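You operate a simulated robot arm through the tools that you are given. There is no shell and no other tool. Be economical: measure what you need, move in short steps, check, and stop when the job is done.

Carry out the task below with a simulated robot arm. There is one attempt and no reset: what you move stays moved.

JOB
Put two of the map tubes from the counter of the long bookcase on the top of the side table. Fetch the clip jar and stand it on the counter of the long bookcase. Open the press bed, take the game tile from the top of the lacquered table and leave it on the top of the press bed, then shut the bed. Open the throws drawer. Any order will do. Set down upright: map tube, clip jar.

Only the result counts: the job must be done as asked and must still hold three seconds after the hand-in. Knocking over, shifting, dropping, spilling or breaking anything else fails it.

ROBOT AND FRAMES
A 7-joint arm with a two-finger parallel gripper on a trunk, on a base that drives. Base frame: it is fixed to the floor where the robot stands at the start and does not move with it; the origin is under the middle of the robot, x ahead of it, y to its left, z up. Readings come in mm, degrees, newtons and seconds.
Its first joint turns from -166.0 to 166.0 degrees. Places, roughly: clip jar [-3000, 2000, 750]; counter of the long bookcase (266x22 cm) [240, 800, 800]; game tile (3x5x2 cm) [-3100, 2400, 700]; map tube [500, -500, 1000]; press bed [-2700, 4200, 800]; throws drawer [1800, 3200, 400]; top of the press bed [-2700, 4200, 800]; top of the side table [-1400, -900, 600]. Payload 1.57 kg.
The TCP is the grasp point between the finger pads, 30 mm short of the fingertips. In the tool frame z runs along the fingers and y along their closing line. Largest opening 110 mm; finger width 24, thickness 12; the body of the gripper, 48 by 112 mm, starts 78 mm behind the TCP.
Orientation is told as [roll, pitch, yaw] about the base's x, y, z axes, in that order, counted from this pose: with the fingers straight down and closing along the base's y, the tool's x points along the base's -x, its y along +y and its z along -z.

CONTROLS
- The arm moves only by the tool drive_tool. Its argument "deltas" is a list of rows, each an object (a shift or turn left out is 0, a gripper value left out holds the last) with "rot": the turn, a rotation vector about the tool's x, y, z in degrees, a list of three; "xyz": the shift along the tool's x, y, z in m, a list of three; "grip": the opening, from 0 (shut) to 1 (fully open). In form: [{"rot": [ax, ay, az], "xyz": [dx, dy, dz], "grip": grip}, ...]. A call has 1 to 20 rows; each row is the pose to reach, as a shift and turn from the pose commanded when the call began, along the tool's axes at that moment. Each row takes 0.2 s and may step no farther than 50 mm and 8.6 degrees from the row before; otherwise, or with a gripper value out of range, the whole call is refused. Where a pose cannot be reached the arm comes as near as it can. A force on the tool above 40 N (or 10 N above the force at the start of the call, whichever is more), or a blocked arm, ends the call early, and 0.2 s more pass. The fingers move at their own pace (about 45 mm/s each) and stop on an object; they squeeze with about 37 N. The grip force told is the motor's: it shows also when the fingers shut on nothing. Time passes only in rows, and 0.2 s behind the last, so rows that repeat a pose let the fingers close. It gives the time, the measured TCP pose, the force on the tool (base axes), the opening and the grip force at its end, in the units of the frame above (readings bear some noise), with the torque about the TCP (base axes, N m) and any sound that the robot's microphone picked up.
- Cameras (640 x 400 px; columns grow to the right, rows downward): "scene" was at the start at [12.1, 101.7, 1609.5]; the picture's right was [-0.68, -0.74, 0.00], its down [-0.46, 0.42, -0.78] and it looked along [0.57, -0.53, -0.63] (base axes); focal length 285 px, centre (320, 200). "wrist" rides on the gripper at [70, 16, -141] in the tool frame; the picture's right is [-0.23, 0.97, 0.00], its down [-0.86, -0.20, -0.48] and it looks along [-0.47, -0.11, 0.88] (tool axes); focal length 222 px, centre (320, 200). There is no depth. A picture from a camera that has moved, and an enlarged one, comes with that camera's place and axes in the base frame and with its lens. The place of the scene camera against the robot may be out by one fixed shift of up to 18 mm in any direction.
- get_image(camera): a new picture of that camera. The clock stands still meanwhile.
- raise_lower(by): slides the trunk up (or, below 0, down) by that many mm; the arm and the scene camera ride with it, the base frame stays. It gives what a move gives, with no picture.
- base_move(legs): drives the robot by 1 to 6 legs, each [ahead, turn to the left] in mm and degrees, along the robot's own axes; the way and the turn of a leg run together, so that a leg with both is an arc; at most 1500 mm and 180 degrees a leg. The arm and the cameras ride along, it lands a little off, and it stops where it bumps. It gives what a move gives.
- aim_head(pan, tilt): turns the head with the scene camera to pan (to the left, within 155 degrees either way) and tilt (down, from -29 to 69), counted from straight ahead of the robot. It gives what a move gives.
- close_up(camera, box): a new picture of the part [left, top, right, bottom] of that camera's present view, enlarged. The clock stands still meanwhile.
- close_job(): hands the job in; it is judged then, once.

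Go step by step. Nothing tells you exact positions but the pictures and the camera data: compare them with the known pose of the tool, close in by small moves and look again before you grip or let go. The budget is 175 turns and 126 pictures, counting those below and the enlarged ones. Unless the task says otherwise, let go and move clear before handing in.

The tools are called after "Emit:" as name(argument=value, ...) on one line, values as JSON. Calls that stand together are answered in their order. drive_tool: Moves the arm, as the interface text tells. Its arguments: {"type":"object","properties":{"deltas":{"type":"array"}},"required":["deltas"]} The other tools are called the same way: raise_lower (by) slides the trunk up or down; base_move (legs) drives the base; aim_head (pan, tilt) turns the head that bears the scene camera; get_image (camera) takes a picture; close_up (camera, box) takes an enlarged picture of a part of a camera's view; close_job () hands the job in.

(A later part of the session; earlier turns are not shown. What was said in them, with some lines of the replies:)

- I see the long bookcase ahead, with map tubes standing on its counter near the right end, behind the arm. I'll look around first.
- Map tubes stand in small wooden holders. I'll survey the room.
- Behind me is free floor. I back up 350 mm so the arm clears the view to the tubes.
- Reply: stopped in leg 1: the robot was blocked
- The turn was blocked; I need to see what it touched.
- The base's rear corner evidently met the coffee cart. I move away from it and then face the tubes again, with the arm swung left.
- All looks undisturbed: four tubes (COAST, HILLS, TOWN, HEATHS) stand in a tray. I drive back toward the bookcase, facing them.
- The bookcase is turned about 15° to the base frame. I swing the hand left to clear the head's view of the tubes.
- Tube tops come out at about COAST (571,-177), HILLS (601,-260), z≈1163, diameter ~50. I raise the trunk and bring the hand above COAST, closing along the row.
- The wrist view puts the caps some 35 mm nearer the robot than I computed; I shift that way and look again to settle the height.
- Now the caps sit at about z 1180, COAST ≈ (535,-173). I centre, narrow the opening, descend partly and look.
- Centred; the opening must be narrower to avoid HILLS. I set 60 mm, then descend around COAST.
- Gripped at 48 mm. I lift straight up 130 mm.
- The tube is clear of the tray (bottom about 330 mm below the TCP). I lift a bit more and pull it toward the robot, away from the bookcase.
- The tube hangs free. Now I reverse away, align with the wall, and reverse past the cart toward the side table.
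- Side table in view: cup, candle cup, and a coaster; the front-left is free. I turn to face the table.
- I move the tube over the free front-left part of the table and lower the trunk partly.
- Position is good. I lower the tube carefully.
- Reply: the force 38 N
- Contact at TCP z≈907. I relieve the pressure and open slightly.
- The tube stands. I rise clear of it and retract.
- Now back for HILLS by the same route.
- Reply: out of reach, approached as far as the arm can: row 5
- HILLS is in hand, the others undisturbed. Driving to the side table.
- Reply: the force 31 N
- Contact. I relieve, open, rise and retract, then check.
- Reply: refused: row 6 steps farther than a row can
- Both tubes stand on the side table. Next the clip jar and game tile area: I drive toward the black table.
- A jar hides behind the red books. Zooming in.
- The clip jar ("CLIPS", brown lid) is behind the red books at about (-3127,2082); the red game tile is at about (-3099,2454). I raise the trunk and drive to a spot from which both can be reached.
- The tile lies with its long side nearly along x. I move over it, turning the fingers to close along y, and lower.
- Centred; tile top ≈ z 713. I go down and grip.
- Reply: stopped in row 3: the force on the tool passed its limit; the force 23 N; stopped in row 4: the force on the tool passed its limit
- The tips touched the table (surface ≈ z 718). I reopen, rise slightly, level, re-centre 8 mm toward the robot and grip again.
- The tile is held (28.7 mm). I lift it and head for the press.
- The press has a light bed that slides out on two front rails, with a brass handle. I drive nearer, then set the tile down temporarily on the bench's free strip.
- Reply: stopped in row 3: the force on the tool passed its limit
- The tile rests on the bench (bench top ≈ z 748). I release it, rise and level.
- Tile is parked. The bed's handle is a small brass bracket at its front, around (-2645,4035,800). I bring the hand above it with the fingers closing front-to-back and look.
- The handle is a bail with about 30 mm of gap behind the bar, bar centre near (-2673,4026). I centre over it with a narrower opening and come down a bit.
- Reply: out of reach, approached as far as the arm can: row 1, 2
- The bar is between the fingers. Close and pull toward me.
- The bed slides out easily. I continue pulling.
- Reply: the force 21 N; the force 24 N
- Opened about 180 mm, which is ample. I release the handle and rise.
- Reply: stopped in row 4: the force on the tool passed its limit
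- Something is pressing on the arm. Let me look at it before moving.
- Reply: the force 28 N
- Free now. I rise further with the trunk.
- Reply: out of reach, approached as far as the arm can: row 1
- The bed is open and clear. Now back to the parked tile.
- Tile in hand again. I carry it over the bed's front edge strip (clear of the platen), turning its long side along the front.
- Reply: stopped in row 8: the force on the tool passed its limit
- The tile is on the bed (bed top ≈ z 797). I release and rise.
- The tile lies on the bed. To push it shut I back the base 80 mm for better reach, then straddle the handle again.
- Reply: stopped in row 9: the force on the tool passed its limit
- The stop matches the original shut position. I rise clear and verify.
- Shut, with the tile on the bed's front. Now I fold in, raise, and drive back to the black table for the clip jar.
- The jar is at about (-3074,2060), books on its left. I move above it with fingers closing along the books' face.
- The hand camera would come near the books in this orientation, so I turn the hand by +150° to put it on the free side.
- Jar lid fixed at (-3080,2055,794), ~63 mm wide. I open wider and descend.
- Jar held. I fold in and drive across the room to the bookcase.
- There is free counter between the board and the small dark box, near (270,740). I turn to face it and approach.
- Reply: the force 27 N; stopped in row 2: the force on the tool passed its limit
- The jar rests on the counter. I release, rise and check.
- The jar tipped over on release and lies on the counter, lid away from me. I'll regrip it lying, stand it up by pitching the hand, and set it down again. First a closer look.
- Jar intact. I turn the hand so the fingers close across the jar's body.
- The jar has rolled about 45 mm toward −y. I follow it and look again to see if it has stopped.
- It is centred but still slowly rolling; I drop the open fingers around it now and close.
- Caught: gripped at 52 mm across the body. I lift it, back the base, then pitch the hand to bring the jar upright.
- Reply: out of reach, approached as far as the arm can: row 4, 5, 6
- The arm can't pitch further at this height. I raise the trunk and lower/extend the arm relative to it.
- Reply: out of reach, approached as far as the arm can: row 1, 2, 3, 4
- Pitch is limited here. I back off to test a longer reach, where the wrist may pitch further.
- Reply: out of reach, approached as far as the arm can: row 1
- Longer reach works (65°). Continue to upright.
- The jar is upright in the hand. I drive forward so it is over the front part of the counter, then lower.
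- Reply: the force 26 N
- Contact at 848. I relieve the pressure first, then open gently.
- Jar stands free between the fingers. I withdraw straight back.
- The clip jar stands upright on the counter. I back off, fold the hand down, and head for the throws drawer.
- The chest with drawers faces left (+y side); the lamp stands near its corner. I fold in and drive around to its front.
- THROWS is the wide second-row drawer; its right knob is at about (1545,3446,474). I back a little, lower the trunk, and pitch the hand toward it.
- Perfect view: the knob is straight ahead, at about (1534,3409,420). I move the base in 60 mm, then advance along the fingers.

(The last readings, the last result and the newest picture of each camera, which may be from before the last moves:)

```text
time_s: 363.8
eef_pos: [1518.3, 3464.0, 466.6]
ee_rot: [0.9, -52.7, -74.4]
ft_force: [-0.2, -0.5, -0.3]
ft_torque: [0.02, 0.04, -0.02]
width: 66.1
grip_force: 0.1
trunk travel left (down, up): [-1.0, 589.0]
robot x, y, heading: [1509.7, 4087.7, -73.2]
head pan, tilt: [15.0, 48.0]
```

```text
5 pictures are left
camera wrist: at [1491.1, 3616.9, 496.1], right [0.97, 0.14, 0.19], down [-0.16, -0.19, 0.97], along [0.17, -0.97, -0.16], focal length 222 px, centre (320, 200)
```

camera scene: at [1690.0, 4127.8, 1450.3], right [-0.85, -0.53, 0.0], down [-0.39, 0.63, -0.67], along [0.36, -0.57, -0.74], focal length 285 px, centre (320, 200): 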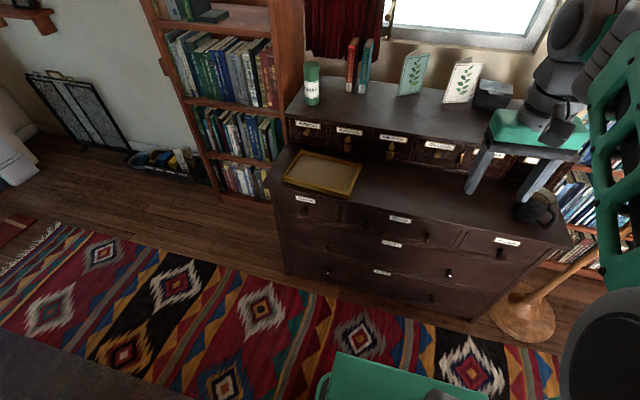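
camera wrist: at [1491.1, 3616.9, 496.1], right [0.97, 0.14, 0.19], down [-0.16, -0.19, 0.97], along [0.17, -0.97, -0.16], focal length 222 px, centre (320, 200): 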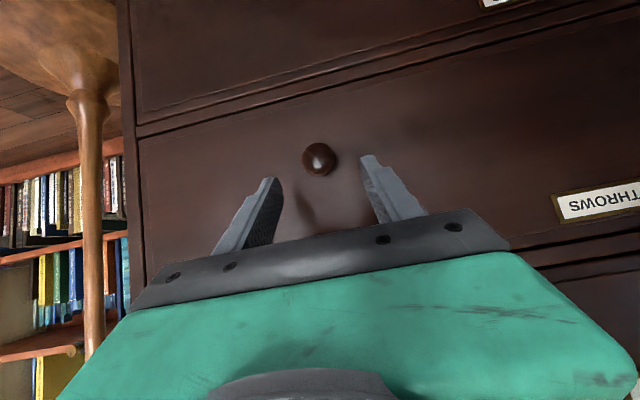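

Emit:
drive_tool(deltas=[{"xyz": [0, 0, 0.025]}, {"xyz": [0, 0, 0.05]}, {"xyz": [0, 0, 0.062]}, {"xyz": [0, 0, 0.07]}])

Emit:
drive_tool(deltas=[{"xyz": [0, 0, 0], "grip": 0}, {"xyz": [0, 0, 0]}, {"xyz": [0, 0, 0]}, {"xyz": [0, 0, 0]}])

Emit:
get_image(camera="wrist")

```text
time_s: 364.7
eef_pos: [1533.5, 3419.7, 427.0]
ee_rot: [1.1, -52.4, -74.7]
ft_force: [-4.7, 17.7, 10.6]
ft_torque: [-0.03, -0.39, 0.68]
width: 66.5
grip_force: 0.2
trunk travel left (down, up): [-1.0, 589.0]
robot x, y, heading: [1506.5, 4088.8, -73.3]
head pan, tilt: [15.0, 48.0]
stopped in row 4: the force on the tool passed its limit (the readings are from after the stop); the commanded pose is now the measured one
```

```text
time_s: 365.7
eef_pos: [1531.1, 3418.5, 425.8]
ee_rot: [1.1, -52.2, -74.9]
ft_force: [-12.4, 17.8, 0.0]
ft_torque: [0.1, 0.05, 0.5]
width: 31.9
grip_force: 30.9
trunk travel left (down, up): [-1.0, 589.0]
robot x, y, heading: [1509.7, 4086.7, -72.8]
head pan, tilt: [15.0, 48.0]
```

```text
4 pictures are left
camera wrist: at [1504.7, 3571.5, 456.7], right [0.97, 0.13, 0.19], down [-0.16, -0.2, 0.97], along [0.17, -0.97, -0.17], focal length 222 px, centre (320, 200)
```

wrist: 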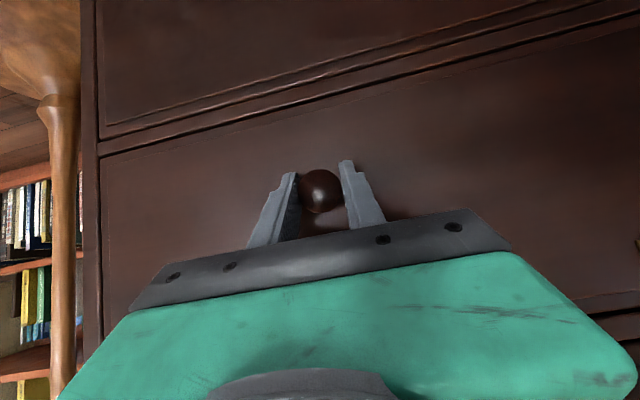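

The knob is held. I pull the drawer out.

Emit:
drive_tool(deltas=[{"xyz": [0.006, 0, -0.008]}, {"xyz": [0.015, 0, -0.02]}, {"xyz": [0.03, 0, -0.04]}, {"xyz": [0.046, 0, -0.06]}, {"xyz": [0.061, 0, -0.079]}])

Emit:
get_image(camera="wrist")

```text
time_s: 366.9
eef_pos: [1503.8, 3513.7, 426.6]
ee_rot: [1.0, -52.3, -74.7]
ft_force: [-17.5, -5.1, -12.8]
ft_torque: [0.6, 0.06, -0.08]
width: 31.8
grip_force: 39.9
trunk travel left (down, up): [-1.0, 589.0]
robot x, y, heading: [1511.7, 4087.1, -73.3]
head pan, tilt: [15.0, 48.0]
```

```text
3 pictures are left
camera wrist: at [1476.6, 3666.7, 456.8], right [0.97, 0.14, 0.19], down [-0.16, -0.2, 0.97], along [0.17, -0.97, -0.17], focal length 222 px, centre (320, 200)
```

wrist: 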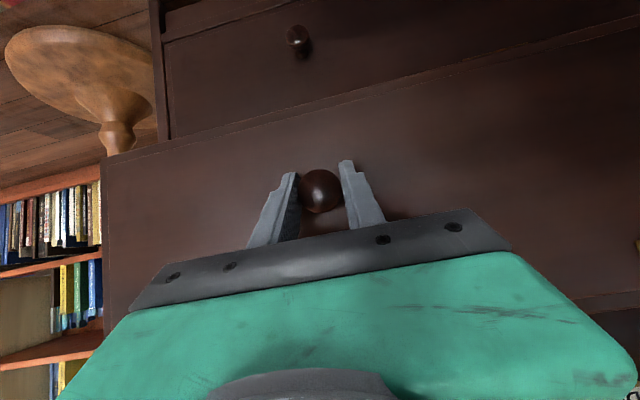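

The drawer comes. I pull on with the base.

Emit:
base_move(legs=[[-120, 0]])

Emit:
base_move(legs=[[-60, 0]])

```text
time_s: 368.1
eef_pos: [1470.4, 3627.7, 426.0]
ee_rot: [1.1, -52.3, -74.6]
ft_force: [-14.7, -5.9, -10.3]
ft_torque: [0.49, -0.14, -0.04]
width: 31.8
grip_force: 40.5
trunk travel left (down, up): [-1.0, 589.0]
robot x, y, heading: [1472.5, 4199.9, -72.8]
head pan, tilt: [15.0, 48.0]
```

```text
time_s: 369.1
eef_pos: [1452.6, 3684.2, 426.8]
ee_rot: [1.0, -52.4, -74.6]
ft_force: [2.9, -1.5, -2.3]
ft_torque: [0.75, 0.0, 0.19]
width: 31.8
grip_force: 39.4
trunk travel left (down, up): [-1.0, 589.0]
robot x, y, heading: [1455.3, 4262.4, -72.8]
head pan, tilt: [15.0, 48.0]
```

Emit:
base_move(legs=[[-40, 0]])

Emit:
get_image(camera="scene")

```text
time_s: 369.9
eef_pos: [1442.3, 3723.6, 424.6]
ee_rot: [1.2, -52.3, -74.7]
ft_force: [3.9, -1.0, -0.3]
ft_torque: [0.45, 0.0, 0.19]
width: 31.8
grip_force: 40.6
trunk travel left (down, up): [-1.0, 589.0]
robot x, y, heading: [1443.5, 4297.9, -72.4]
head pan, tilt: [15.0, 48.0]
```

```text
2 pictures are left
camera scene: at [1625.6, 4337.5, 1072.2], right [-0.85, -0.53, 0.0], down [-0.4, 0.63, -0.67], along [0.36, -0.57, -0.74], focal length 285 px, centre (320, 200)
```

scene: 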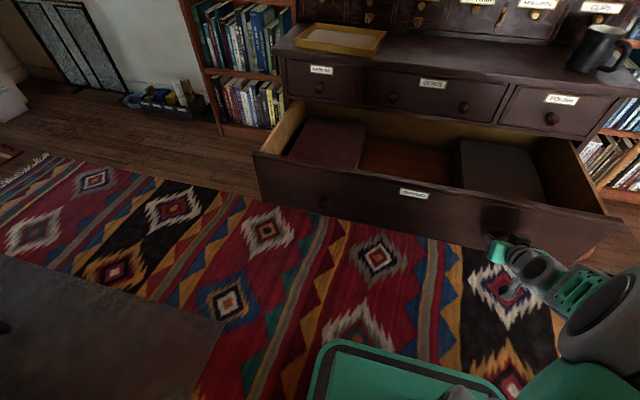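

The THROWS drawer is wide open. I release the knob and back clear.

Emit:
drive_tool(deltas=[{"xyz": [0, 0, 0], "grip": 0.3}, {"xyz": [0, 0, 0], "grip": 0.6}, {"xyz": [0, 0, 0]}, {"xyz": [0, 0, 0]}, {"xyz": [0, 0, -0.03]}, {"xyz": [0, 0, -0.07]}, {"xyz": [0, 0, -0.1]}])

Emit:
base_move(legs=[[-120, 0]])

Emit:
get_image(camera="scene")

```text
time_s: 371.5
eef_pos: [1418.5, 3796.9, 488.9]
ee_rot: [1.3, -52.4, -74.5]
ft_force: [0.2, -0.4, -0.6]
ft_torque: [-0.01, -0.02, -0.02]
width: 66.2
grip_force: 0.1
trunk travel left (down, up): [-1.0, 589.0]
robot x, y, heading: [1444.9, 4297.5, -72.9]
head pan, tilt: [15.0, 48.0]
```

```text
time_s: 372.8
eef_pos: [1384.0, 3911.0, 488.9]
ee_rot: [1.2, -52.3, -74.6]
ft_force: [-0.6, -0.3, 0.8]
ft_torque: [0.0, 0.04, -0.01]
width: 65.9
grip_force: 0.1
trunk travel left (down, up): [-1.0, 589.0]
robot x, y, heading: [1409.5, 4415.4, -72.8]
head pan, tilt: [15.0, 48.0]
```

```text
1 pictures are left
camera scene: at [1590.1, 4452.6, 1072.2], right [-0.85, -0.53, 0.0], down [-0.4, 0.63, -0.67], along [0.36, -0.57, -0.74], focal length 285 px, centre (320, 200)
```

scene: 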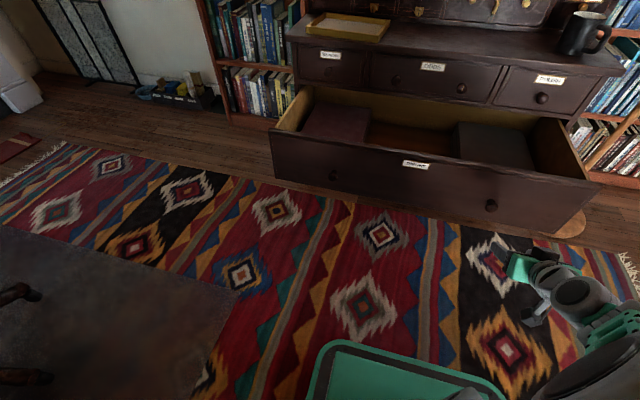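

The drawer stays open, the hand is clear, and every other part has been checked, so I hand the job in.

Emit:
close_job()

```text
The job is handed in.
```

I handed the job in with every part done, though two things happened along the way that could count against it.

- **Map tubes:** COAST and HILLS stand upright on the side table.
- **Clip jar:** it stands upright on the bookcase counter. It fell over the first time I let go, so I picked it up again, set it upright and checked that it stood.
- **Game tile:** it lies on the front of the press bed, and the bed is shut.
- **Throws drawer:** it is open by about 320 mm.

**Cart bump:** early on, the base bumped into something while turning, most likely the coffee cart. Nothing on the cart had tipped over afterwards, but I couldn't rule out that the cart itself shifted slightly.
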